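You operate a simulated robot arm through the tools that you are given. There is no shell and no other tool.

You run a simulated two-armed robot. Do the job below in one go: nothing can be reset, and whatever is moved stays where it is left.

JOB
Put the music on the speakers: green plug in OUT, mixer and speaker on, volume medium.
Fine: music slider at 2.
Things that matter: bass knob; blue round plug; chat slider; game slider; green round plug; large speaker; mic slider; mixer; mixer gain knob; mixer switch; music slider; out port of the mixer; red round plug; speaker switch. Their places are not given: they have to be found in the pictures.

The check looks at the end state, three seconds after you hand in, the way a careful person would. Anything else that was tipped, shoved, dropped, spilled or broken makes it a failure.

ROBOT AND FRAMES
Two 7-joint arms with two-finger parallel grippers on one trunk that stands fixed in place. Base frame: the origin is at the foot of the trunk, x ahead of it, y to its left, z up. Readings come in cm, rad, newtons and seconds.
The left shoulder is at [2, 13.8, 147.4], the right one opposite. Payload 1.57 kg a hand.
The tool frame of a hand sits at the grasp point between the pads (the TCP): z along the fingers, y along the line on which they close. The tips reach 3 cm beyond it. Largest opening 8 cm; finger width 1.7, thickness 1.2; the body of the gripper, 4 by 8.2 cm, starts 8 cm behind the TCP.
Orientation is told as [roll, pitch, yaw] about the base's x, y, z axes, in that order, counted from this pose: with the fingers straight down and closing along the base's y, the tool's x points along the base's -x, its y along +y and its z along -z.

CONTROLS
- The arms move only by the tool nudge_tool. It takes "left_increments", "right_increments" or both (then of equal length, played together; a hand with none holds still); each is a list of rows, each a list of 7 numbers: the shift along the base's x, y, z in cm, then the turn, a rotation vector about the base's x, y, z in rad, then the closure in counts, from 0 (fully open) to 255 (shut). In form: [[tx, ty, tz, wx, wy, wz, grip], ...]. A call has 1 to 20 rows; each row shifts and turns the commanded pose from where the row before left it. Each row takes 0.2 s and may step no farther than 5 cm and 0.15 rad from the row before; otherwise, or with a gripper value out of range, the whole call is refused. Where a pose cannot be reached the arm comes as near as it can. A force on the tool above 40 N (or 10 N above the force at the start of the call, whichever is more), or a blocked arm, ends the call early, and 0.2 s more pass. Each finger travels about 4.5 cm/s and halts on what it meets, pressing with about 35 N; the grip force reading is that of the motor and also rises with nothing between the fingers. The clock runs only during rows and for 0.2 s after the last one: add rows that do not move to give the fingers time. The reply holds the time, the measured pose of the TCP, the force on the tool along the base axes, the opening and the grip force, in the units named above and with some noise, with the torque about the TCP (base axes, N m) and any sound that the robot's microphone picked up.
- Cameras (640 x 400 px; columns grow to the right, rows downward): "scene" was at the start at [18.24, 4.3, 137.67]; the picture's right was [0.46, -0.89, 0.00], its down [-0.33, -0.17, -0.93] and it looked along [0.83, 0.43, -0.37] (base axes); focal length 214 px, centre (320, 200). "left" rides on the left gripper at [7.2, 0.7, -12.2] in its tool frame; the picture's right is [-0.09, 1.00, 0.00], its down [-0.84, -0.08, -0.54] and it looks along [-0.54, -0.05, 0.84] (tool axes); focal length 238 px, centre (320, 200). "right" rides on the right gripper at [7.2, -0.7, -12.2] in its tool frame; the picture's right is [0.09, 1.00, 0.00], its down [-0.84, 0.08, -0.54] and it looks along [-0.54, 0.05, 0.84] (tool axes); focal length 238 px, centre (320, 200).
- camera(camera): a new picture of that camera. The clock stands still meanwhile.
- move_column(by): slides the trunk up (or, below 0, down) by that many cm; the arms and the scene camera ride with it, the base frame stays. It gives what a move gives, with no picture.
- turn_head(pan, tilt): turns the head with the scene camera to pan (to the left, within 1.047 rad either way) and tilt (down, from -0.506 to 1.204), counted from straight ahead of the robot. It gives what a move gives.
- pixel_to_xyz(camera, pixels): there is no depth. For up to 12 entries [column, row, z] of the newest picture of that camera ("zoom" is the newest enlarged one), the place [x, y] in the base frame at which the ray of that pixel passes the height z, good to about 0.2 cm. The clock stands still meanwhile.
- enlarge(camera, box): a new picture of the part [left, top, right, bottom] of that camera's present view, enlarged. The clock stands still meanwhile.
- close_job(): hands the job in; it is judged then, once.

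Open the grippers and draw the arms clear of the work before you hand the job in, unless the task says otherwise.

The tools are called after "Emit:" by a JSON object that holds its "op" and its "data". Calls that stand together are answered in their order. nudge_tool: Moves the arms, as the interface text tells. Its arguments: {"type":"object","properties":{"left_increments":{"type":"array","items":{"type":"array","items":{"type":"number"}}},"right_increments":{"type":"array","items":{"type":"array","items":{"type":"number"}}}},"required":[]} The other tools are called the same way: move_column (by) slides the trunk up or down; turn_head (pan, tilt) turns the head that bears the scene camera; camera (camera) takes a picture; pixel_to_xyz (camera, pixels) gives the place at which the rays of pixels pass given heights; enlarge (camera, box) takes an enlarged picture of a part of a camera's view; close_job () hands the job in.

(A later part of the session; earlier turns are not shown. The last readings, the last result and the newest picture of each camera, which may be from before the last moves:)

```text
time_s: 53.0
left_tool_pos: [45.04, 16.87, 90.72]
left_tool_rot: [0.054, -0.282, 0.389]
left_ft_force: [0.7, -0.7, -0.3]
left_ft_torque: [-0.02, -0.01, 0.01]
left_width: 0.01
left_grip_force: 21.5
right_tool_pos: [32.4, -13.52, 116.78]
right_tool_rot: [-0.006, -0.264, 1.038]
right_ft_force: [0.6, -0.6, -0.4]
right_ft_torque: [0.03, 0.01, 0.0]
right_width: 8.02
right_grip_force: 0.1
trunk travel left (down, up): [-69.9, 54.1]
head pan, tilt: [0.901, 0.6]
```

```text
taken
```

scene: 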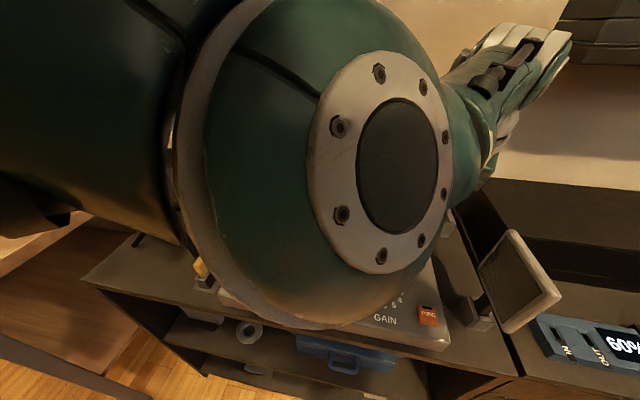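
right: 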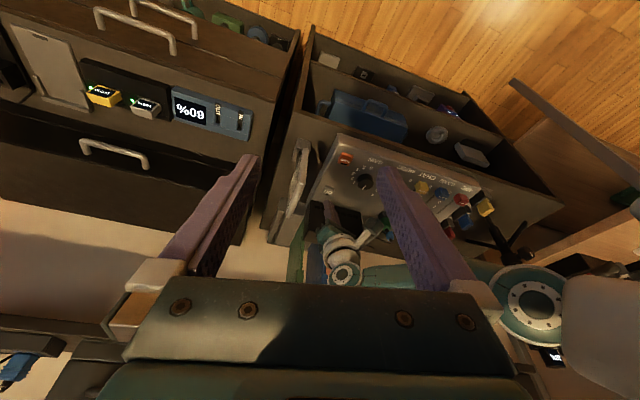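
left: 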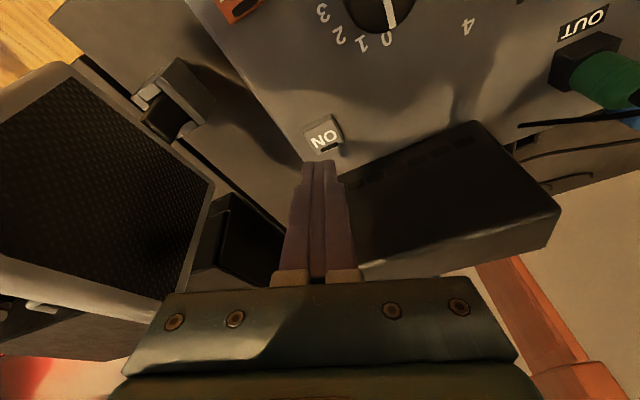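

The fingertips are at about (45.75,17.3,87.8), button at (45.85,18.25). I nudge +y and wait to settle.

Emit:
{"op": "nudge_tool", "data": {"left_increments": [[0, 0.5, 0, 0, 0, 0, 255], [0, 0, 0, 0, 0, 0, 255], [0, 0, 0, 0, 0, 0, 255]]}}

```text
time_s: 53.8
left_tool_pos: [45.1, 17.21, 90.82]
left_tool_rot: [0.059, -0.284, 0.39]
left_ft_force: [0.2, 0.1, -0.4]
left_ft_torque: [0.02, 0.0, -0.01]
left_width: 0.01
left_grip_force: 21.3
right_tool_pos: [32.34, -13.48, 116.71]
right_tool_rot: [-0.007, -0.261, 1.039]
right_ft_force: [-0.6, -0.6, 0.7]
right_ft_torque: [0.02, 0.02, -0.02]
right_width: 7.98
right_grip_force: 0.0
trunk travel left (down, up): [-69.9, 54.1]
head pan, tilt: [0.901, 0.6]
```

I shift +0.6 in y and descend 3 cm, watching the force.

Emit:
{"op": "nudge_tool", "data": {"left_increments": [[0, 0.6, 0, 0, 0, 0, 255], [0, 0, -1, 0, 0, 0, 255], [0, 0, -1, 0, 0, 0, 255], [0, 0, -1, 0, 0, 0, 255], [0, 0, 0, 0, 0, 0, 255]]}}

Emit:
{"op": "camera", "data": {"camera": "left"}}

Emit:
{"op": "enlarge", "data": {"camera": "left", "box": [270, 110, 370, 220]}}

Emit:
{"op": "enlarge", "data": {"camera": "right", "box": [300, 160, 400, 260]}}

```text
time_s: 55.0
left_tool_pos: [45.17, 18.03, 87.77]
left_tool_rot: [0.054, -0.286, 0.389]
left_ft_force: [0.6, -0.2, 0.5]
left_ft_torque: [0.01, -0.01, 0.01]
left_width: 0.0
left_grip_force: 21.1
right_tool_pos: [32.45, -13.47, 116.73]
right_tool_rot: [-0.007, -0.263, 1.037]
right_ft_force: [-0.3, 0.6, -0.1]
right_ft_torque: [-0.04, 0.02, 0.0]
right_width: 8.01
right_grip_force: 0.0
trunk travel left (down, up): [-69.9, 54.1]
head pan, tilt: [0.901, 0.6]
```

```text
taken
```

left: 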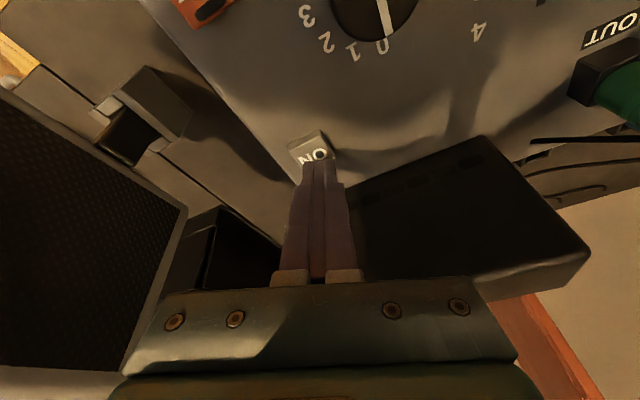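

```text
3.64 times, centred on (320, 165) of left
```

zoom: 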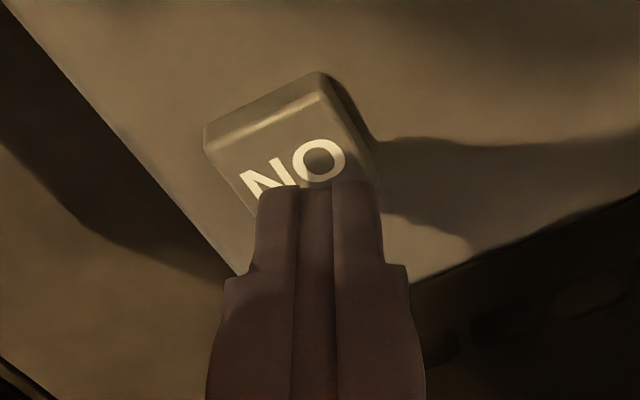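

```text
4.00 times, centred on (350, 210) of right
```

zoom: 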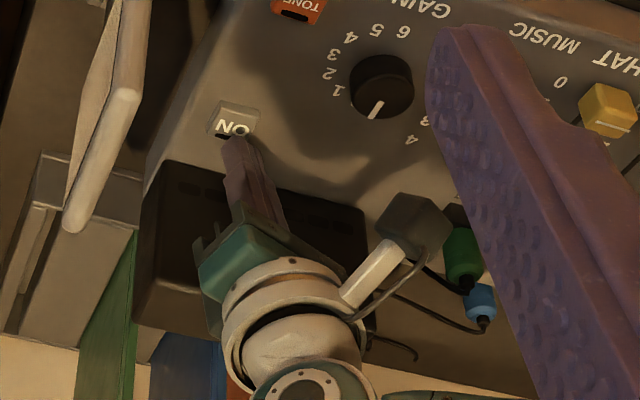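

The tips hover over the button's slot side, slightly left of its centre. I shift (+0.1,−0.3) and press down in small steps.

Emit:
{"op": "nudge_tool", "data": {"left_increments": [[0.1, -0.35, -0.4, 0, 0, 0, 255], [0, 0, -0.4, 0, 0, 0, 255], [0, 0, -0.3, 0, 0, 0, 255], [0, 0, 0, 0, 0, 0, 255]]}}

Emit:
{"op": "enlarge", "data": {"camera": "left", "box": [270, 110, 370, 220]}}

Emit:
{"op": "enlarge", "data": {"camera": "right", "box": [310, 165, 360, 215]}}

```text
time_s: 56.0
left_tool_pos: [45.25, 17.66, 86.6]
left_tool_rot: [0.056, -0.287, 0.389]
left_ft_force: [-0.2, -0.6, 0.1]
left_ft_torque: [0.01, 0.0, 0.02]
left_width: 0.0
left_grip_force: 21.2
right_tool_pos: [32.4, -13.44, 116.77]
right_tool_rot: [-0.007, -0.264, 1.037]
right_ft_force: [-0.5, 0.6, -0.9]
right_ft_torque: [0.02, 0.04, -0.01]
right_width: 7.99
right_grip_force: 0.0
trunk travel left (down, up): [-69.9, 54.1]
head pan, tilt: [0.901, 0.6]
```

```text
3.64 times, centred on (320, 165) of left
```

zoom: 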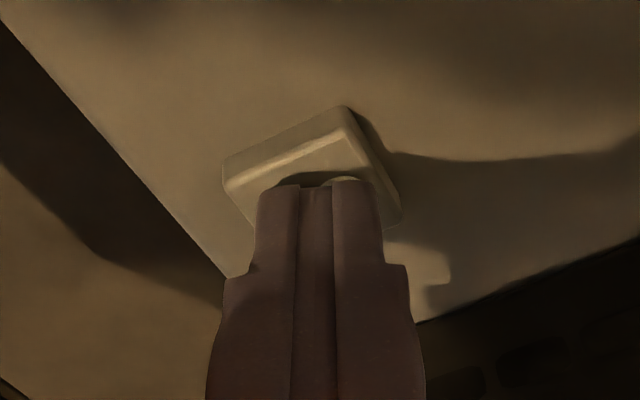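

```text
8.00 times, centred on (335, 190) of right
```

zoom: 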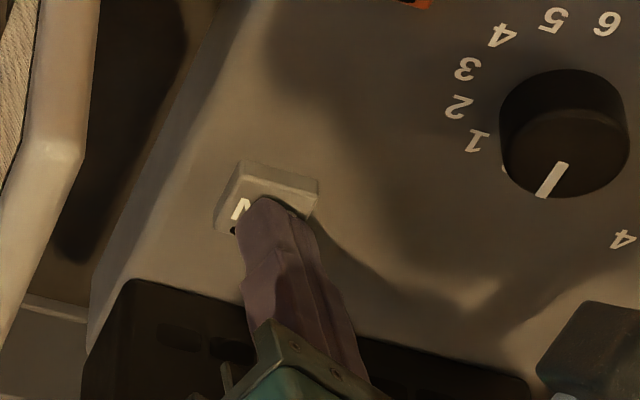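

The tips are centred over the button, nearly touching. I press further in 0.2 cm steps.

Emit:
{"op": "nudge_tool", "data": {"left_increments": [[0, 0, -0.2, 0, 0, 0, 255], [0, 0, -0.2, 0, 0, 0, 255], [0, 0, -0.2, 0, 0, 0, 255], [0, 0, 0, 0, 0, 0, 255]]}}

Emit:
{"op": "enlarge", "data": {"camera": "right", "box": [310, 165, 360, 215]}}

```text
time_s: 57.0
left_tool_pos: [44.89, 17.73, 86.3]
left_tool_rot: [0.057, -0.285, 0.389]
left_ft_force: [0.8, 0.3, 1.6]
left_ft_torque: [0.01, -0.01, -0.02]
left_width: 0.0
left_grip_force: 21.2
left hand out of reach, approached as far as the arm can: row 3
right_tool_pos: [32.33, -13.49, 116.73]
right_tool_rot: [-0.006, -0.264, 1.038]
right_ft_force: [-0.5, -1.3, 0.3]
right_ft_torque: [0.03, -0.02, 0.02]
right_width: 7.96
right_grip_force: 0.0
trunk travel left (down, up): [-69.9, 54.1]
head pan, tilt: [0.901, 0.6]
```

```text
8.00 times, centred on (335, 190) of right
```

zoom: 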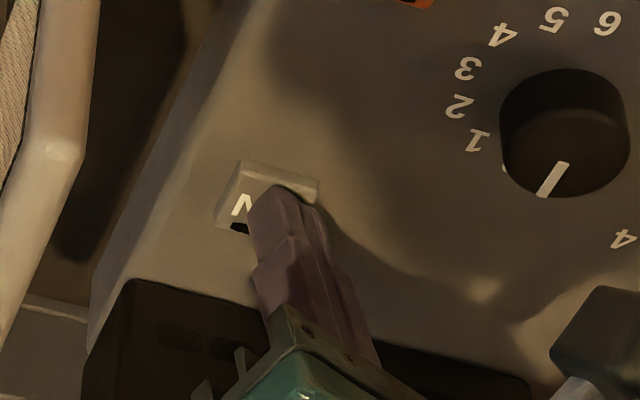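

The arm ran out of reach at the press. I raise the hand 6 cm and lower the trunk by 6 cm for more reach.

Emit:
{"op": "nudge_tool", "data": {"left_increments": [[0.2, 0, 2, 0, 0, 0, 255], [0, 0, 2, 0, 0, 0, 255], [0, 0, 2, 0, 0, 0, 255], [0, 0, 0, 0, 0, 0, 255]]}}

Emit:
{"op": "move_column", "data": {"by": -5}}

Emit:
{"op": "camera", "data": {"camera": "left"}}

Emit:
{"op": "camera", "data": {"camera": "right"}}

```text
time_s: 58.0
left_tool_pos: [45.05, 17.76, 92.28]
left_tool_rot: [0.056, -0.284, 0.39]
left_ft_force: [0.3, -0.3, -0.5]
left_ft_torque: [-0.02, -0.02, 0.01]
left_width: 0.01
left_grip_force: 21.0
right_tool_pos: [32.32, -13.39, 116.71]
right_tool_rot: [-0.006, -0.264, 1.037]
right_ft_force: [0.1, -0.3, 0.9]
right_ft_torque: [0.01, 0.0, -0.01]
right_width: 7.99
right_grip_force: 0.0
trunk travel left (down, up): [-69.9, 54.1]
head pan, tilt: [0.901, 0.6]
```

```text
time_s: 58.9
left_tool_pos: [45.08, 17.68, 87.2]
left_tool_rot: [0.058, -0.285, 0.389]
left_ft_force: [-0.1, 0.2, 0.0]
left_ft_torque: [0.01, -0.04, 0.02]
left_width: 0.01
left_grip_force: 21.8
right_tool_pos: [32.35, -13.48, 111.78]
right_tool_rot: [-0.008, -0.264, 1.038]
right_ft_force: [-0.5, 0.5, -0.4]
right_ft_torque: [0.02, 0.02, 0.0]
right_width: 8.0
right_grip_force: 0.0
trunk travel left (down, up): [-64.9, 59.1]
head pan, tilt: [0.901, 0.6]
```

```text
taken
```

left: 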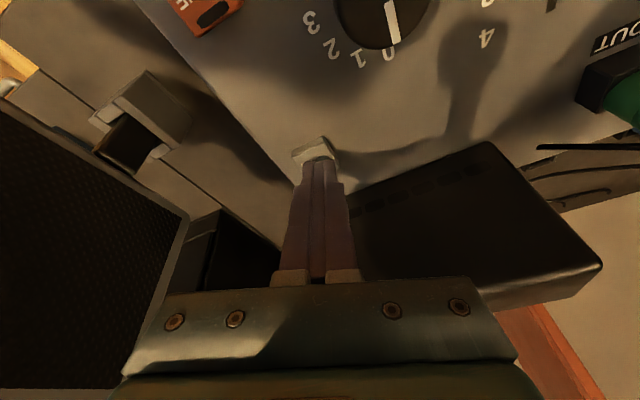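

```text
taken
```

right: 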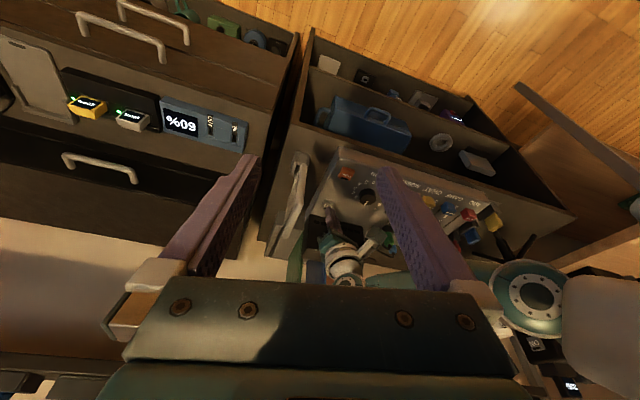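

The tips are at about (45.8,18.2,84.3), right over the button. I press down now.

Emit:
{"op": "nudge_tool", "data": {"left_increments": [[0, 0, -0.4, 0, 0, 0, 255], [0, 0, -0.3, 0, 0, 0, 255], [0, 0, -0.2, 0, 0, 0, 255], [0, 0, -0.2, 0, 0, 0, 255], [0, 0, 0, 0, 0, 0, 255]]}}

Emit:
{"op": "enlarge", "data": {"camera": "right", "box": [305, 170, 365, 230]}}

```text
time_s: 60.1
left_tool_pos: [45.14, 17.79, 85.98]
left_tool_rot: [0.058, -0.284, 0.39]
left_ft_force: [-1.2, 0.7, 1.5]
left_ft_torque: [0.01, -0.04, -0.01]
left_width: 0.01
left_grip_force: 20.7
right_tool_pos: [32.31, -13.52, 111.74]
right_tool_rot: [-0.007, -0.264, 1.038]
right_ft_force: [-0.7, 0.6, -0.3]
right_ft_torque: [0.01, -0.01, 0.02]
right_width: 8.02
right_grip_force: 0.1
trunk travel left (down, up): [-64.9, 59.1]
head pan, tilt: [0.901, 0.6]
heard: click
```

```text
6.67 times, centred on (335, 200) of right
```

zoom: 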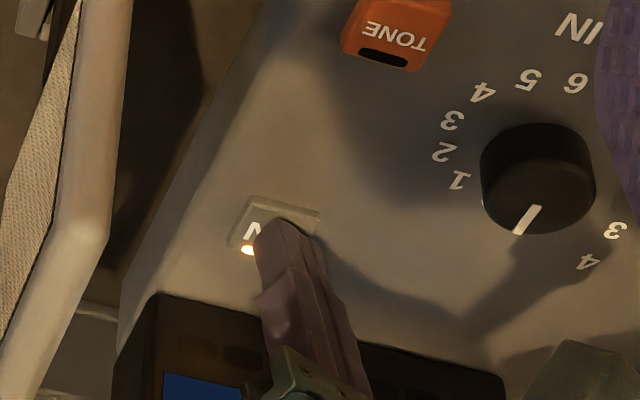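

A click was heard, the button lamp glows, and the black box shows a lit blue screen. I lift off and check.

Emit:
{"op": "nudge_tool", "data": {"left_increments": [[0, 0, 1, 0, 0, 0, 255], [0, 0, 2, 0, 0, 0, 255], [0, 0, 3, 0, 0, 0, 255], [0, 0, 3, 0, 0, 0, 255], [0, 0, 0, 0, 0, 0, 255]]}}

Emit:
{"op": "camera", "data": {"camera": "left"}}

Emit:
{"op": "camera", "data": {"camera": "scene"}}

```text
time_s: 61.3
left_tool_pos: [45.08, 17.7, 95.1]
left_tool_rot: [0.058, -0.284, 0.389]
left_ft_force: [-0.7, -0.3, -0.5]
left_ft_torque: [0.0, -0.02, -0.03]
left_width: 0.0
left_grip_force: 21.2
right_tool_pos: [32.39, -13.39, 111.73]
right_tool_rot: [-0.006, -0.264, 1.037]
right_ft_force: [1.3, -0.1, 0.4]
right_ft_torque: [-0.01, 0.0, 0.0]
right_width: 8.01
right_grip_force: 0.1
trunk travel left (down, up): [-64.9, 59.1]
head pan, tilt: [0.901, 0.6]
```

```text
taken
```

left: 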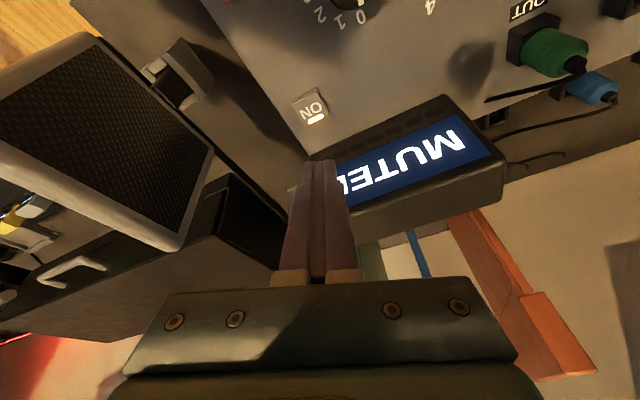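

```text
taken
```

scene: 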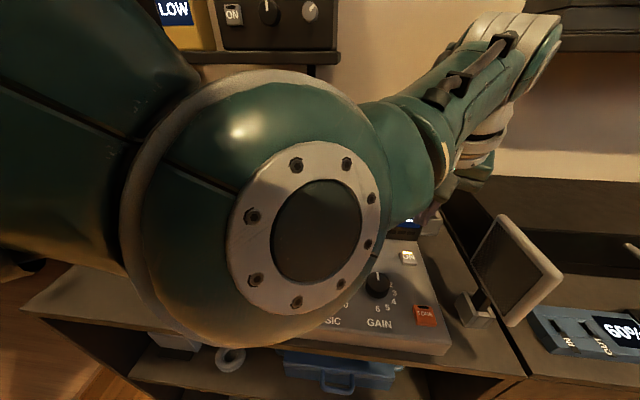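

The mixer is on (lamp lit); its screen reads MUTED so far. Next the speaker: I bring the left hand back from the mixer, keeping it high.

Emit:
{"op": "nudge_tool", "data": {"left_increments": [[-2, 1.5, 1.5, 0, 0, 0, 150], [-2, 1.5, 1.5, 0, 0, 0.08, 150], [-2, 1.5, 1.5, 0, 0, 0.08, 150], [-2, 2, 1.5, 0, 0, 0.08, 150], [-2, 2, 1.5, 0, 0, 0.08, 150], [-1.5, 2, 1, 0, 0, 0, 150], [0, 2, 0, 0, 0, 0, 150], [0, 0, 0, 0, 0, 0, 150]]}}

Emit:
{"op": "move_column", "data": {"by": 12}}

Emit:
{"op": "turn_head", "data": {"pan": 0.9, "tilt": 0.5}}

Emit:
{"op": "camera", "data": {"camera": "scene"}}

Emit:
{"op": "camera", "data": {"camera": "left"}}

```text
time_s: 63.1
left_tool_pos: [33.57, 30.39, 103.59]
left_tool_rot: [0.056, -0.285, 0.709]
left_ft_force: [-0.3, 0.1, 0.2]
left_ft_torque: [0.0, -0.01, -0.04]
left_width: 3.28
left_grip_force: 0.1
right_tool_pos: [32.4, -13.37, 111.67]
right_tool_rot: [-0.008, -0.264, 1.04]
right_ft_force: [0.9, 0.6, -1.1]
right_ft_torque: [-0.05, 0.01, 0.02]
right_width: 7.98
right_grip_force: 0.1
trunk travel left (down, up): [-64.9, 59.1]
head pan, tilt: [0.901, 0.6]
```

```text
time_s: 64.6
left_tool_pos: [33.58, 30.43, 115.42]
left_tool_rot: [0.057, -0.284, 0.709]
left_ft_force: [0.8, -0.7, -0.2]
left_ft_torque: [0.0, 0.0, 0.0]
left_width: 3.28
left_grip_force: 0.0
right_tool_pos: [32.33, -13.47, 123.77]
right_tool_rot: [-0.007, -0.263, 1.038]
right_ft_force: [0.1, -0.1, 0.3]
right_ft_torque: [0.01, 0.01, -0.03]
right_width: 8.0
right_grip_force: 0.0
trunk travel left (down, up): [-76.9, 47.1]
head pan, tilt: [0.901, 0.6]
```

```text
time_s: 65.3
left_tool_pos: [33.69, 30.27, 115.52]
left_tool_rot: [0.056, -0.284, 0.707]
left_ft_force: [-0.2, 0.2, 0.1]
left_ft_torque: [-0.02, 0.02, -0.01]
left_width: 3.32
left_grip_force: 0.0
right_tool_pos: [32.37, -13.42, 123.68]
right_tool_rot: [-0.006, -0.264, 1.038]
right_ft_force: [-0.7, 0.4, -0.3]
right_ft_torque: [0.03, -0.01, 0.01]
right_width: 8.02
right_grip_force: 0.1
trunk travel left (down, up): [-76.9, 47.1]
head pan, tilt: [0.901, 0.499]
```

```text
taken
```

scene: 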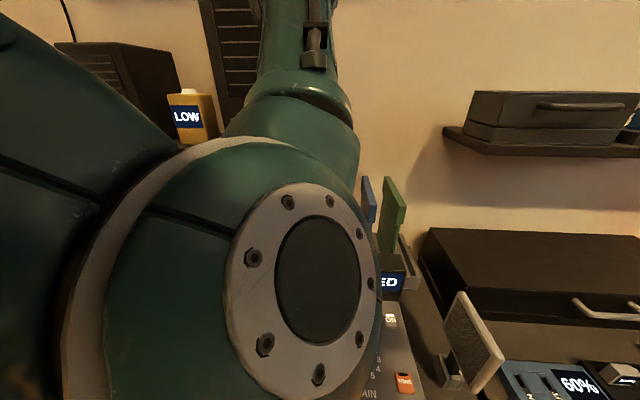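

```text
taken
```

left: 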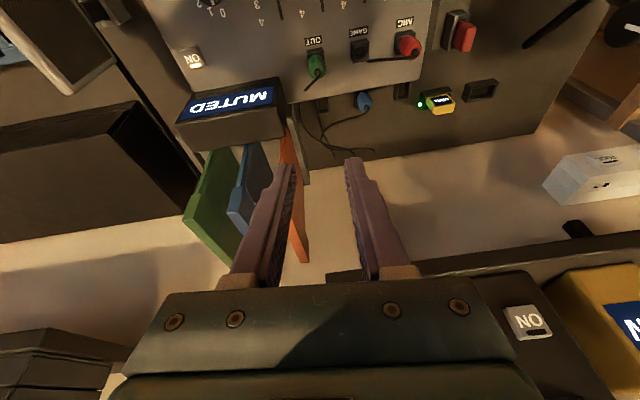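

The speaker's face needs near-horizontal fingers. I raise the trunk 10 cm more, then swing the left hand in front of the speaker while leaning the fingers forward.

Emit:
{"op": "move_column", "data": {"by": 10}}

Emit:
{"op": "nudge_tool", "data": {"left_increments": [[-1.2, 1.8, 0, 0.088, -0.109, 0, 150], [-1.2, 1.8, 0, 0.088, -0.109, 0, 150], [-1.2, 1.8, 0, 0.088, -0.109, 0, 150], [-1.2, 1.8, -1, 0.088, -0.109, 0, 150], [-1.2, 1.8, -1, 0.088, -0.109, 0, 150], [0, 0, 0, 0, 0, 0, 150]]}}

Emit:
{"op": "camera", "data": {"camera": "left"}}

Emit:
{"op": "camera", "data": {"camera": "scene"}}

```text
time_s: 66.6
left_tool_pos: [33.64, 30.41, 125.51]
left_tool_rot: [0.058, -0.283, 0.708]
left_ft_force: [-0.4, -0.7, 1.0]
left_ft_torque: [-0.03, -0.03, -0.01]
left_width: 3.29
left_grip_force: 0.1
right_tool_pos: [32.34, -13.51, 133.68]
right_tool_rot: [-0.008, -0.264, 1.04]
right_ft_force: [0.1, 0.2, -0.3]
right_ft_torque: [-0.02, -0.02, 0.01]
right_width: 7.99
right_grip_force: 0.0
trunk travel left (down, up): [-86.9, 37.1]
head pan, tilt: [0.901, 0.499]
```

```text
time_s: 68.2
left_tool_pos: [27.98, 42.25, 126.7]
left_tool_rot: [0.222, -1.077, 0.547]
left_ft_force: [0.1, -0.3, 0.5]
left_ft_torque: [-0.03, -0.01, -0.01]
left_width: 3.32
left_grip_force: 0.1
right_tool_pos: [32.32, -13.5, 133.83]
right_tool_rot: [-0.008, -0.265, 1.039]
right_ft_force: [-0.1, -0.9, 0.0]
right_ft_torque: [0.03, 0.03, -0.01]
right_width: 7.97
right_grip_force: 0.1
trunk travel left (down, up): [-86.9, 37.1]
head pan, tilt: [0.901, 0.499]
stopped in row 6 (left hand): the arm was blocked; the commanded pose is now the measured one
```

```text
taken
```

left: 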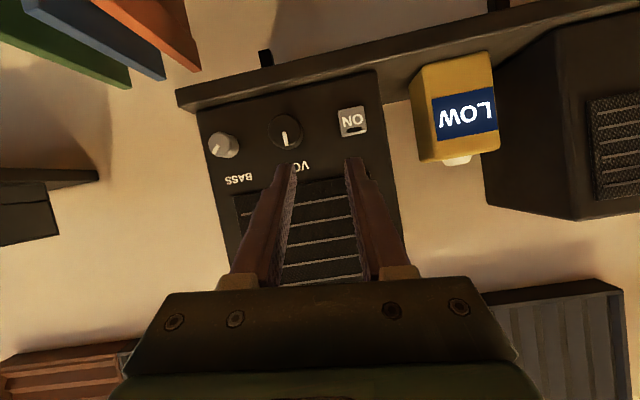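

```text
taken
```

scene: 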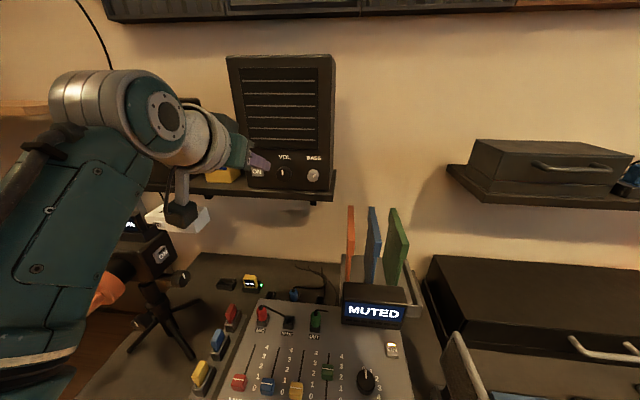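

The hand now faces the speaker, fingers 27° below horizontal. I verify the ON button (352,121), VOL knob (286,132) and BASS (223,145) positions at z≈121 from this view.

Emit:
{"op": "pixel_to_xyz", "data": {"camera": "left", "pixels": [[352, 121, 120.5], [352, 121, 121], [352, 121, 121.5], [286, 132, 120.5], [286, 132, 121], [286, 132, 121.5], [223, 145, 121], [320, 90, 115.5]]}}

Emit:
{"op": "pixel_to_xyz", "data": {"camera": "scene", "pixels": [[258, 171, 120.5], [258, 171, 121], [258, 171, 121.5], [282, 173, 120.5], [282, 173, 121], [282, 173, 121.5], [313, 176, 121]]}}

Emit:
{"op": "enlarge", "data": {"camera": "left", "box": [190, 80, 390, 200]}}

Emit:
{"op": "enlarge", "data": {"camera": "scene", "box": [220, 130, 350, 220]}}

```text
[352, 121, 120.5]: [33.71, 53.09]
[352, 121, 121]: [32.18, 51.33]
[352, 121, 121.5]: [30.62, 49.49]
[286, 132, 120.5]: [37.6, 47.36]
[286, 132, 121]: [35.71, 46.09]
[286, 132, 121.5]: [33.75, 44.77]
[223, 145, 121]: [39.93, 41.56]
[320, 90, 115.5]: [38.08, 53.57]
```

```text
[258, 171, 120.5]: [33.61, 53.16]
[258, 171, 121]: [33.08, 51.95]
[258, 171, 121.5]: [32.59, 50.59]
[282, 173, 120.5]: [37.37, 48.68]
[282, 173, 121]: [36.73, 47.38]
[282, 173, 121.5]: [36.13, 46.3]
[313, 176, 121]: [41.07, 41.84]
```

```text
3.20 times, centred on (290, 140) of left
```

zoom: 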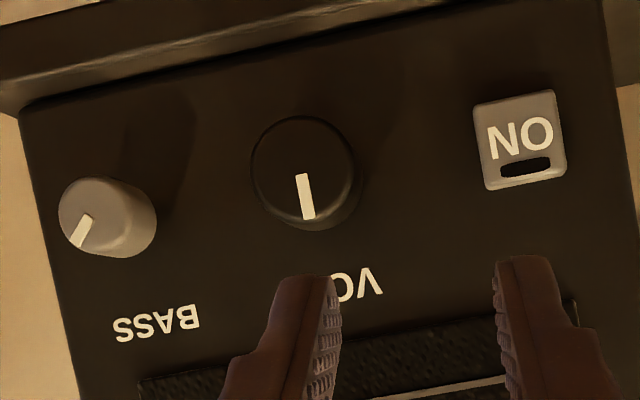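

```text
4.44 times, centred on (285, 175) of scene
```

zoom: 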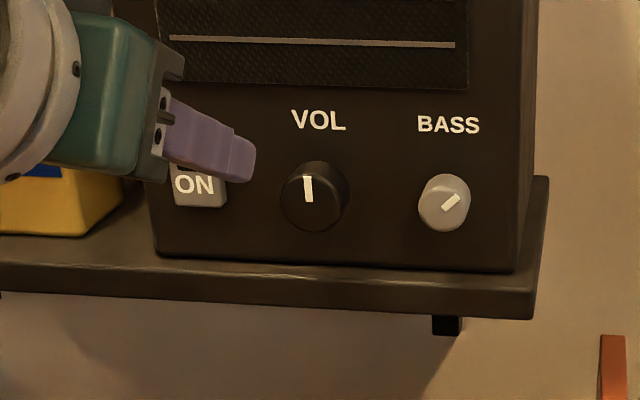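

ON is at about (33.2,52.5,120.7). I close the fingers and move the tips to about 2.4 cm in front of the button.

Emit:
{"op": "nudge_tool", "data": {"left_increments": [[0, 0, 0, 0, 0, 0, 255], [0.3, 1.5, -1.1, 0, 0, 0, 255], [0.4, 1.8, -1.2, 0, 0, 0, 255], [0.4, 1.8, -1.2, 0, 0, 0, 255], [0.3, 1.7, -1.1, 0, 0, 0, 255], [0, 0, 0, 0, 0, 0, 255]]}}

Emit:
{"op": "camera", "data": {"camera": "left"}}

Emit:
{"op": "camera", "data": {"camera": "scene"}}

```text
time_s: 69.6
left_tool_pos: [29.36, 48.74, 121.81]
left_tool_rot: [0.196, -1.072, 0.573]
left_ft_force: [-0.6, 0.0, -1.0]
left_ft_torque: [0.0, 0.01, 0.04]
left_width: 0.0
left_grip_force: 20.9
right_tool_pos: [32.43, -13.47, 133.78]
right_tool_rot: [-0.008, -0.264, 1.038]
right_ft_force: [0.2, 0.1, -1.1]
right_ft_torque: [0.01, 0.01, 0.01]
right_width: 7.99
right_grip_force: 0.1
trunk travel left (down, up): [-86.9, 37.1]
head pan, tilt: [0.901, 0.499]
```

```text
taken
```

left: 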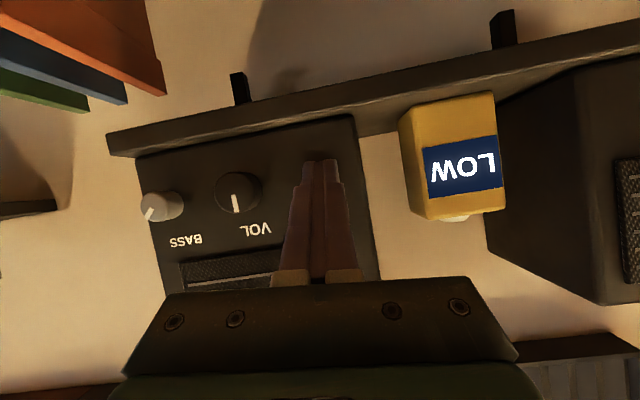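

```text
taken
```

scene: 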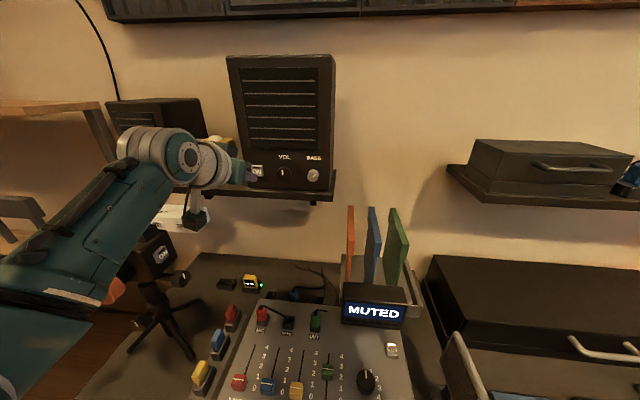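

The tips are at about (31.2,50.6,120.4), with ON at (33.2,52.5,120.7). I advance toward it and press in small steps.

Emit:
{"op": "nudge_tool", "data": {"left_increments": [[0.7, 0.7, 0.2, 0, 0, 0, 255], [0.6, 0.6, 0.1, 0, 0, 0, 255], [0.3, 0.3, 0, 0, 0, 0, 255], [0.25, 0.2, 0, 0, 0, 0, 255], [0, 0, 0, 0, 0, 0, 255]]}}

Emit:
{"op": "enlarge", "data": {"camera": "scene", "box": [210, 130, 340, 220]}}

Emit:
{"op": "enlarge", "data": {"camera": "left", "box": [230, 80, 430, 240]}}

```text
time_s: 70.8
left_tool_pos: [31.27, 50.5, 122.07]
left_tool_rot: [0.198, -1.069, 0.57]
left_ft_force: [-9.0, -8.2, 5.0]
left_ft_torque: [0.08, -0.06, 0.1]
left_width: 0.0
left_grip_force: 21.6
right_tool_pos: [32.31, -13.43, 133.77]
right_tool_rot: [-0.007, -0.261, 1.038]
right_ft_force: [0.1, 0.0, 1.3]
right_ft_torque: [0.0, -0.02, -0.05]
right_width: 7.99
right_grip_force: 0.0
trunk travel left (down, up): [-86.9, 37.1]
head pan, tilt: [0.901, 0.499]
heard: click
```

```text
4.44 times, centred on (275, 175) of scene
```

zoom: 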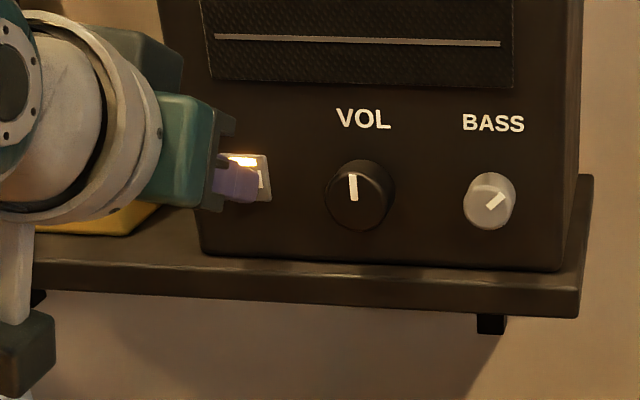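

```text
2.50 times, centred on (330, 160) of left
```

zoom: 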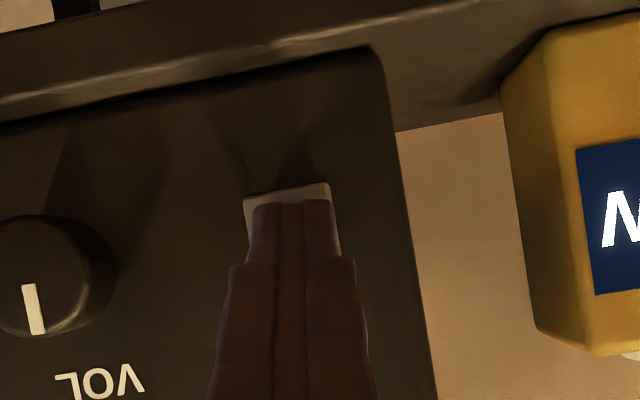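

Click heard and the speaker lamp lights up. I back the fingers off and read the displays.

Emit:
{"op": "nudge_tool", "data": {"left_increments": [[-0.8, -0.7, 0, 0, 0, 0, 255], [-1.2, -1.2, 0, 0, 0, 0, 255], [-1.2, -1.2, 0.5, 0, 0, 0, 255], [0, -1.5, 0.5, 0, 0, 0, 150], [0, 0, 0, 0, 0, 0, 150]]}}

Emit:
{"op": "camera", "data": {"camera": "scene"}}

Emit:
{"op": "camera", "data": {"camera": "left"}}

Emit:
{"op": "enlarge", "data": {"camera": "scene", "box": [200, 270, 420, 400]}}

```text
time_s: 72.0
left_tool_pos: [27.99, 46.05, 123.06]
left_tool_rot: [0.197, -1.069, 0.572]
left_ft_force: [-0.4, -0.7, 0.0]
left_ft_torque: [0.01, -0.03, 0.03]
left_width: 3.28
left_grip_force: 0.2
right_tool_pos: [32.39, -13.56, 133.73]
right_tool_rot: [-0.007, -0.264, 1.039]
right_ft_force: [-0.3, -0.8, -0.5]
right_ft_torque: [-0.01, 0.03, 0.02]
right_width: 8.01
right_grip_force: 0.1
trunk travel left (down, up): [-86.9, 37.1]
head pan, tilt: [0.901, 0.499]
```

```text
taken
```

scene: 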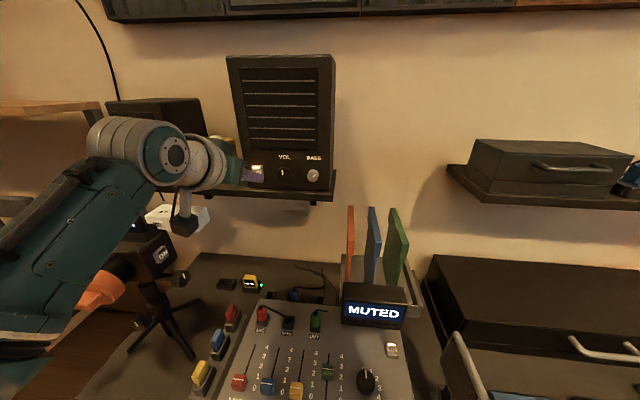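

```text
taken
```

left: 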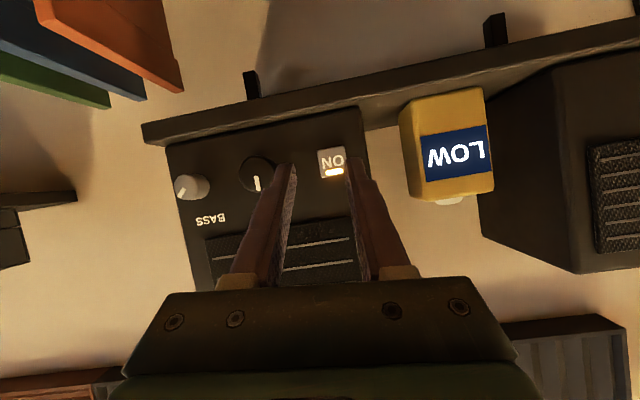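

```text
2.91 times, centred on (310, 335) of scene
```

zoom: 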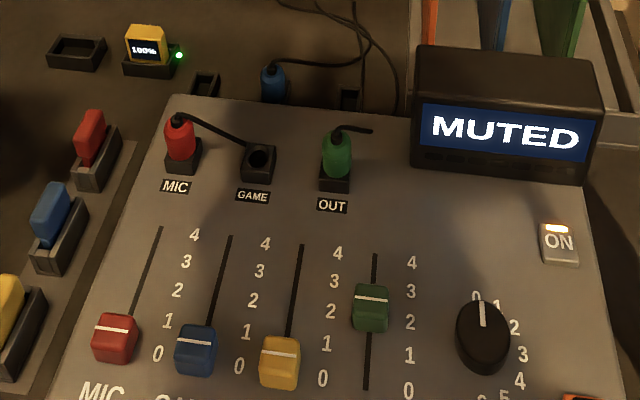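

The speaker lamp is lit, and the mixer still reads MUTED, with VOL pointing straight up. I move in front of the VOL knob and try to align the fingers with its axis.

Emit:
{"op": "nudge_tool", "data": {"left_increments": [[0.7, -1.5, -0.6, 0, 0, -0.07, 80], [0.7, -1.5, -0.7, 0, 0, -0.07, 80], [0.7, -1.4, -0.7, 0, 0, 0, 80], [0, 0, 0, 0.073, -0.095, 0, 80], [0, 0, 0, 0.073, -0.095, 0, 80], [0, 0, 0, 0.073, -0.095, 0, 80], [0, 0, 0, 0, 0, 0, 80]]}}

Emit:
{"op": "camera", "data": {"camera": "left"}}

Emit:
{"op": "camera", "data": {"camera": "scene"}}

```text
time_s: 73.6
left_tool_pos: [30.15, 41.65, 120.96]
left_tool_rot: [0.684, -1.4, -0.036]
left_ft_force: [0.2, 1.1, -0.9]
left_ft_torque: [0.01, -0.01, -0.01]
left_width: 5.5
left_grip_force: 0.1
right_tool_pos: [32.35, -13.52, 133.71]
right_tool_rot: [-0.008, -0.262, 1.038]
right_ft_force: [0.7, -0.8, 0.4]
right_ft_torque: [-0.01, -0.02, 0.03]
right_width: 8.0
right_grip_force: 0.1
trunk travel left (down, up): [-86.9, 37.1]
head pan, tilt: [0.901, 0.499]
```

```text
taken
```

left: 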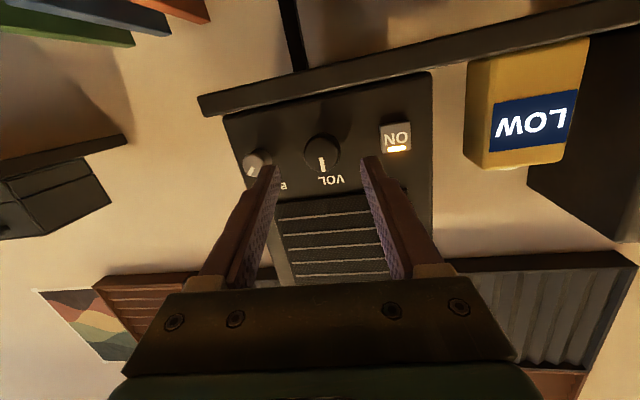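

```text
taken
```

scene: 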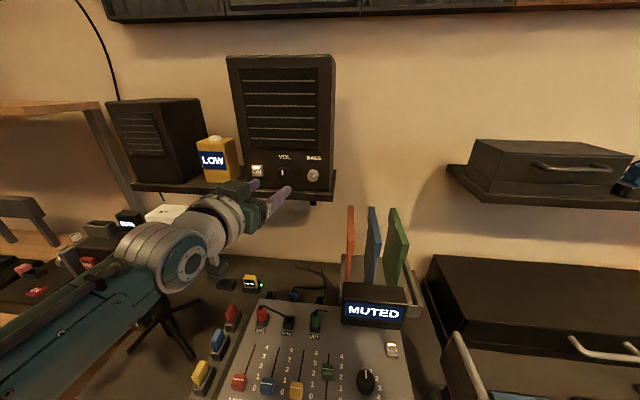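

The fingers now point along the speaker's normal (7° down). I locate the VOL knob precisely with enlargements from both views.

Emit:
{"op": "enlarge", "data": {"camera": "left", "box": [240, 100, 420, 220]}}

Emit:
{"op": "enlarge", "data": {"camera": "scene", "box": [230, 140, 340, 210]}}

```text
3.33 times, centred on (330, 160) of left
```

zoom: 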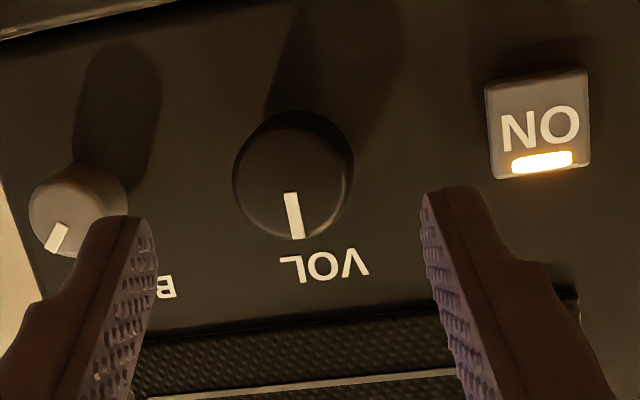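

```text
5.71 times, centred on (285, 175) of scene
```

zoom: 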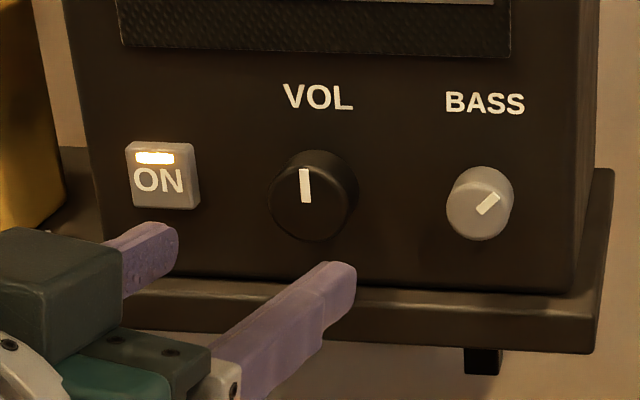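

VOL knob centre is at left (321.3,154) and scene (282.9,174.5). I intersect the rays.

Emit:
{"op": "pixel_to_xyz", "data": {"camera": "left", "pixels": [[321.3, 154, 120], [321.3, 154, 120.5], [321.3, 154, 121], [321.3, 154, 121.5], [391.5, 138.5, 120.5], [391.5, 138.5, 121]]}}

Emit:
{"op": "pixel_to_xyz", "data": {"camera": "scene", "pixels": [[282.9, 174.5, 120], [282.9, 174.5, 120.5], [282.9, 174.5, 121], [282.9, 174.5, 121.5], [257, 171.5, 120.5], [257, 171.5, 121], [313.5, 176, 120.5], [313.5, 176, 121]]}}

```text
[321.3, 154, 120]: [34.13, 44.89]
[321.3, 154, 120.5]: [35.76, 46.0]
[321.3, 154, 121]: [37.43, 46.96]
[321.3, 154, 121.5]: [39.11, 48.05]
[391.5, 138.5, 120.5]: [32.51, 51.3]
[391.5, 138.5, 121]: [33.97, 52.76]
```

```text
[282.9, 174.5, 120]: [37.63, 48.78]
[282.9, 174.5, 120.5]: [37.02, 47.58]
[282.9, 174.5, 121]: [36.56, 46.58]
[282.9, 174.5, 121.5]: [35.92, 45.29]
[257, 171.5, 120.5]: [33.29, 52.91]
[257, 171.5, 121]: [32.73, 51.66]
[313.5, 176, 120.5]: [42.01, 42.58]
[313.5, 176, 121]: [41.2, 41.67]
```

VOL's front centre is about (36.8,46.8,120.9). I straighten the last tilt and bring the open fingers around it in two stages.

Emit:
{"op": "nudge_tool", "data": {"left_increments": [[0, 0, 0, 0.079, -0.103, 0, 80], [1, 0.8, 0.1, 0, 0, 0, 80], [1, 0.8, 0, 0, 0, 0, 80], [0, 0, 0, 0, 0, 0, 80]]}}

Emit:
{"op": "camera", "data": {"camera": "left"}}

Emit:
{"op": "enlarge", "data": {"camera": "scene", "box": [230, 140, 340, 210]}}

```text
time_s: 74.6
left_tool_pos: [32.15, 43.1, 121.2]
left_tool_rot: [1.554, -1.465, -0.903]
left_ft_force: [-1.2, 0.5, -0.3]
left_ft_torque: [-0.02, 0.03, 0.03]
left_width: 5.47
left_grip_force: 0.0
right_tool_pos: [32.47, -13.48, 133.66]
right_tool_rot: [-0.007, -0.264, 1.04]
right_ft_force: [0.4, -0.3, -0.1]
right_ft_torque: [0.02, -0.01, 0.01]
right_width: 8.0
right_grip_force: 0.1
trunk travel left (down, up): [-86.9, 37.1]
head pan, tilt: [0.901, 0.499]
```

```text
taken
```

left: 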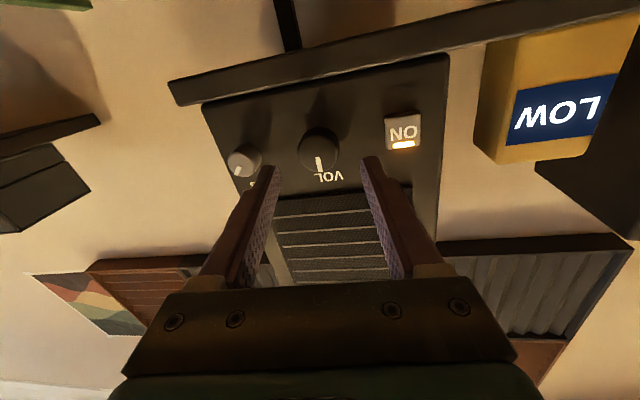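

```text
5.71 times, centred on (285, 175) of scene
```

zoom: 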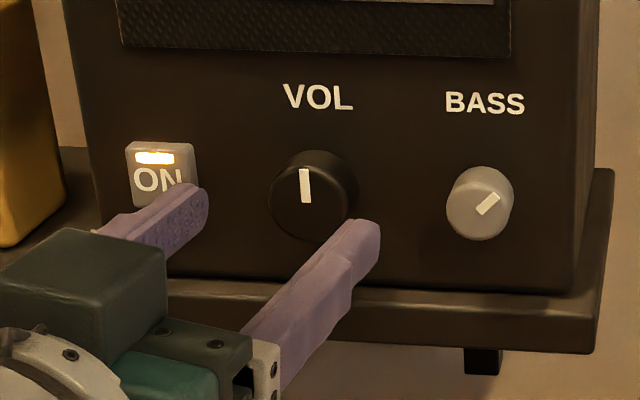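

The fingers point exactly at the face now. I advance 3.3 cm along the normal with the fingers on both sides of VOL.

Emit:
{"op": "nudge_tool", "data": {"left_increments": [[0.8, 0.6, -0.2, 0, 0, 0, 80], [0.8, 0.6, -0.1, 0, 0, 0, 80], [0.6, 0.46, 0, 0, 0, 0, 80], [0.4, 0.3, 0, 0, 0, 0, 80], [0, 0, 0, 0, 0, 0, 80]]}}

Emit:
{"op": "camera", "data": {"camera": "left"}}

Emit:
{"op": "enlarge", "data": {"camera": "left", "box": [240, 100, 420, 220]}}

Emit:
{"op": "enlarge", "data": {"camera": "scene", "box": [230, 140, 340, 210]}}

```text
time_s: 75.8
left_tool_pos: [34.7, 45.24, 120.79]
left_tool_rot: [1.554, -1.462, -0.9]
left_ft_force: [-0.1, 0.6, 0.1]
left_ft_torque: [0.02, 0.01, 0.02]
left_width: 5.49
left_grip_force: 0.0
right_tool_pos: [32.35, -13.39, 133.88]
right_tool_rot: [-0.006, -0.264, 1.038]
right_ft_force: [-0.4, -0.1, 0.4]
right_ft_torque: [0.03, 0.02, 0.01]
right_width: 7.99
right_grip_force: 0.1
trunk travel left (down, up): [-86.9, 37.1]
head pan, tilt: [0.901, 0.499]
```

```text
taken
```

left: 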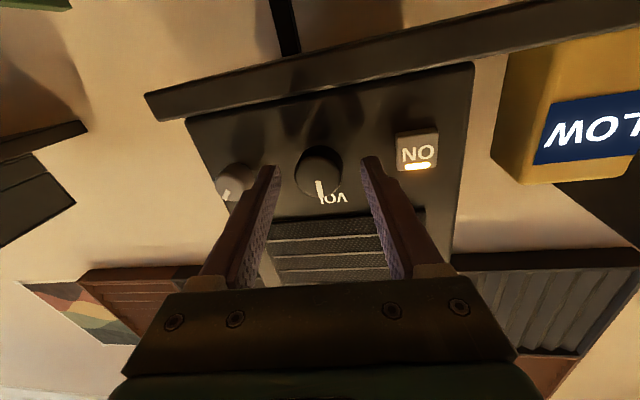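

```text
3.33 times, centred on (330, 160) of left
```

zoom: 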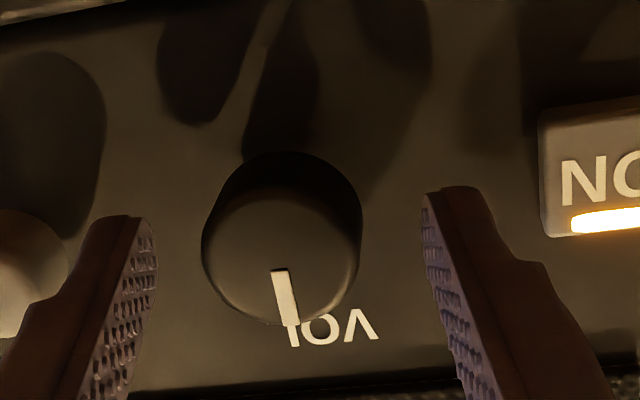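

```text
5.71 times, centred on (285, 175) of scene
```

zoom: 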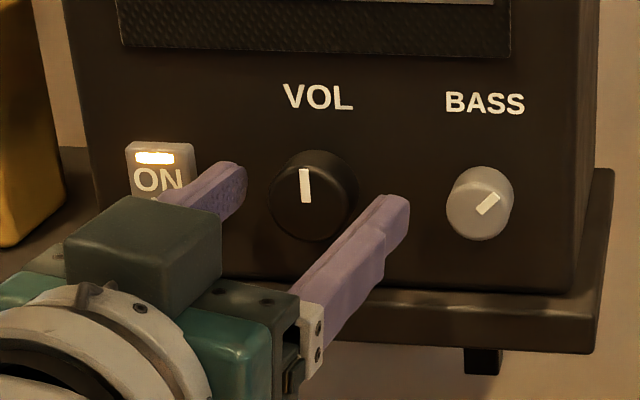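

The knob is centred between the fingers. I advance slightly more (0.4 cm) checking for contact, and then close on the knob.

Emit:
{"op": "nudge_tool", "data": {"left_increments": [[0.16, 0.12, 0.08, 0, 0, 0, 80], [0.16, 0.12, 0, 0, 0, 0, 80], [0, 0, 0, 0, 0, 0, 80]]}}

Emit:
{"op": "enlarge", "data": {"camera": "scene", "box": [255, 155, 315, 195]}}

```text
time_s: 76.6
left_tool_pos: [35.04, 45.44, 120.92]
left_tool_rot: [1.553, -1.463, -0.901]
left_ft_force: [0.0, 0.1, -0.5]
left_ft_torque: [0.0, -0.01, -0.01]
left_width: 5.49
left_grip_force: 0.0
right_tool_pos: [32.28, -13.33, 133.75]
right_tool_rot: [-0.008, -0.263, 1.041]
right_ft_force: [0.3, 0.8, 0.2]
right_ft_torque: [0.04, 0.03, -0.03]
right_width: 7.99
right_grip_force: 0.1
trunk travel left (down, up): [-86.9, 37.1]
head pan, tilt: [0.901, 0.499]
```

```text
10.00 times, centred on (285, 175) of scene
```

zoom: 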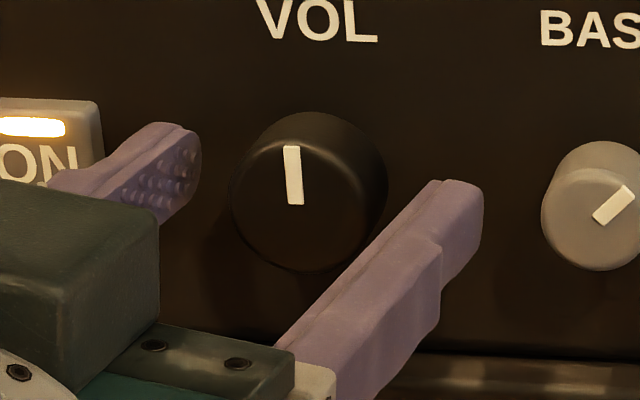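

I close the fingers on the knob.

Emit:
{"op": "nudge_tool", "data": {"left_increments": [[0, 0, 0, 0, 0, 0, 120], [0, 0, 0, 0, 0, 0, 150], [0, 0, 0, 0, 0, 0, 180], [0, 0, 0, 0, 0, 0, 200], [0, 0, 0, 0, 0, 0, 200]]}}

Emit:
{"op": "enlarge", "data": {"camera": "left", "box": [240, 100, 420, 220]}}

Emit:
{"op": "enlarge", "data": {"camera": "scene", "box": [255, 155, 315, 195]}}

```text
time_s: 77.8
left_tool_pos: [35.05, 45.45, 120.92]
left_tool_rot: [1.555, -1.464, -0.901]
left_ft_force: [3.2, -1.9, -0.7]
left_ft_torque: [0.1, 0.03, 0.42]
left_width: 3.34
left_grip_force: 39.8
right_tool_pos: [32.35, -13.43, 133.6]
right_tool_rot: [-0.008, -0.263, 1.04]
right_ft_force: [0.3, 0.9, 0.4]
right_ft_torque: [0.0, 0.0, -0.01]
right_width: 7.99
right_grip_force: 0.1
trunk travel left (down, up): [-86.9, 37.1]
head pan, tilt: [0.901, 0.499]
```

```text
3.33 times, centred on (330, 160) of left
```

zoom: 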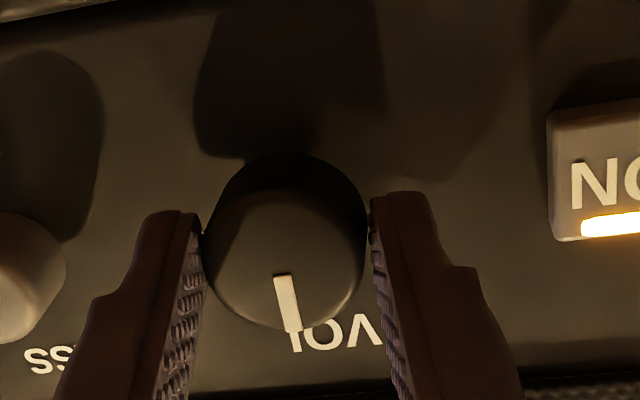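

```text
10.00 times, centred on (285, 175) of scene
```

zoom: 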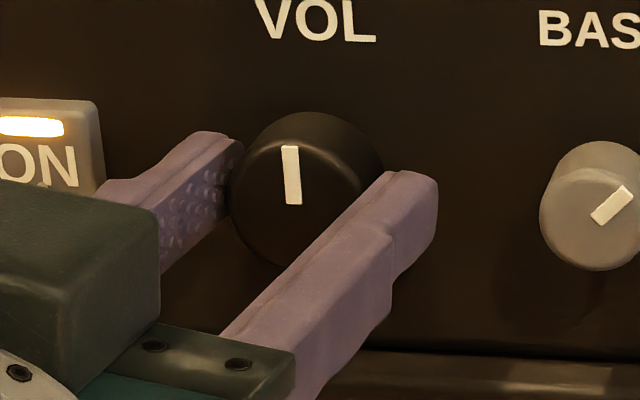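

The knob is held (width 3.34). I turn clockwise 0.36 rad about the normal as a test and watch torque, sound and the displays.

Emit:
{"op": "nudge_tool", "data": {"left_increments": [[0, 0, 0, 0.095, 0.073, 0, 200], [0, 0, 0, 0.095, 0.073, 0, 200], [0, 0, 0, 0.095, 0.073, 0, 200], [0, 0, 0, 0, 0, 0, 200]]}}

Emit:
{"op": "camera", "data": {"camera": "scene"}}

Emit:
{"op": "enlarge", "data": {"camera": "scene", "box": [245, 150, 325, 200]}}

```text
time_s: 78.8
left_tool_pos: [35.15, 45.26, 120.97]
left_tool_rot: [1.568, -1.103, -0.912]
left_ft_force: [3.1, -3.2, -0.5]
left_ft_torque: [-0.09, 0.13, 0.71]
left_width: 3.34
left_grip_force: 40.8
right_tool_pos: [32.24, -13.31, 133.77]
right_tool_rot: [-0.007, -0.263, 1.039]
right_ft_force: [-0.4, -0.2, -0.4]
right_ft_torque: [-0.03, 0.0, 0.02]
right_width: 8.01
right_grip_force: 0.1
trunk travel left (down, up): [-86.9, 37.1]
head pan, tilt: [0.901, 0.499]
```

```text
taken
```

scene: 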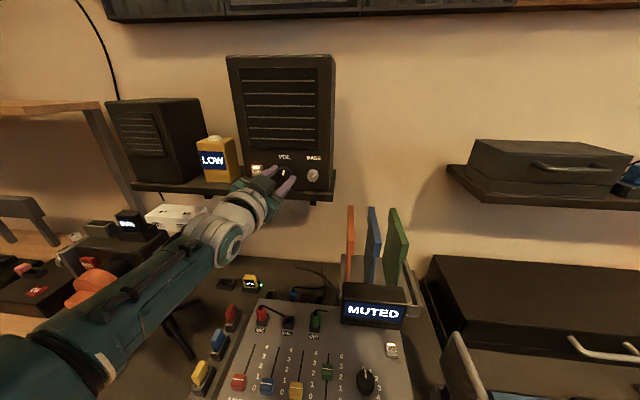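

```text
8.00 times, centred on (285, 175) of scene
```

zoom: 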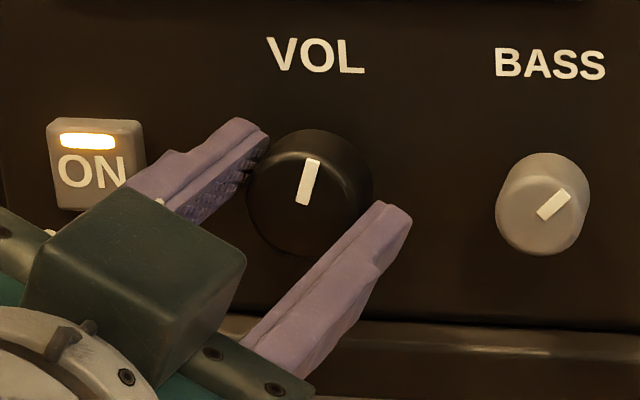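

The VOL pointer turned to about +15°. I keep turning clockwise and watch for a click, stop or display change.

Emit:
{"op": "nudge_tool", "data": {"left_increments": [[0, 0, 0, 0.095, 0.073, 0, 200], [0, 0, 0, 0.095, 0.073, 0, 200], [0, 0, 0, 0.095, 0.073, 0, 200], [0, 0, 0, 0, 0, 0, 200]]}}

Emit:
{"op": "camera", "data": {"camera": "scene"}}

Emit:
{"op": "enlarge", "data": {"camera": "scene", "box": [245, 150, 325, 200]}}

```text
time_s: 79.8
left_tool_pos: [35.14, 45.33, 120.81]
left_tool_rot: [1.569, -0.745, -0.915]
left_ft_force: [2.4, -7.1, 0.9]
left_ft_torque: [0.31, -0.32, 0.4]
left_width: 3.26
left_grip_force: 40.7
right_tool_pos: [32.25, -13.54, 133.64]
right_tool_rot: [-0.01, -0.26, 1.04]
right_ft_force: [-0.4, -0.6, 0.0]
right_ft_torque: [0.0, -0.01, 0.0]
right_width: 7.98
right_grip_force: 0.1
trunk travel left (down, up): [-86.9, 37.1]
head pan, tilt: [0.901, 0.499]
```

```text
taken
```

scene: 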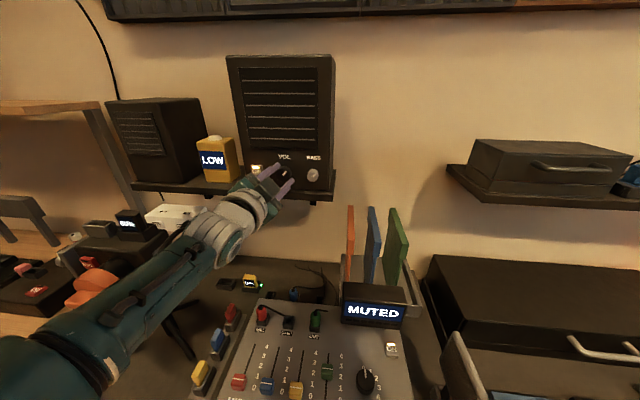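

```text
8.00 times, centred on (285, 175) of scene
```

zoom: 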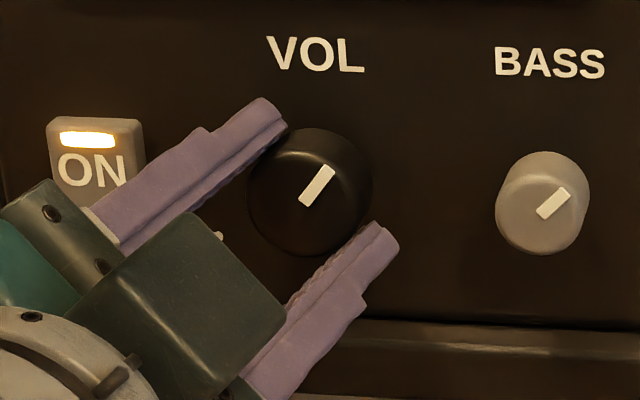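

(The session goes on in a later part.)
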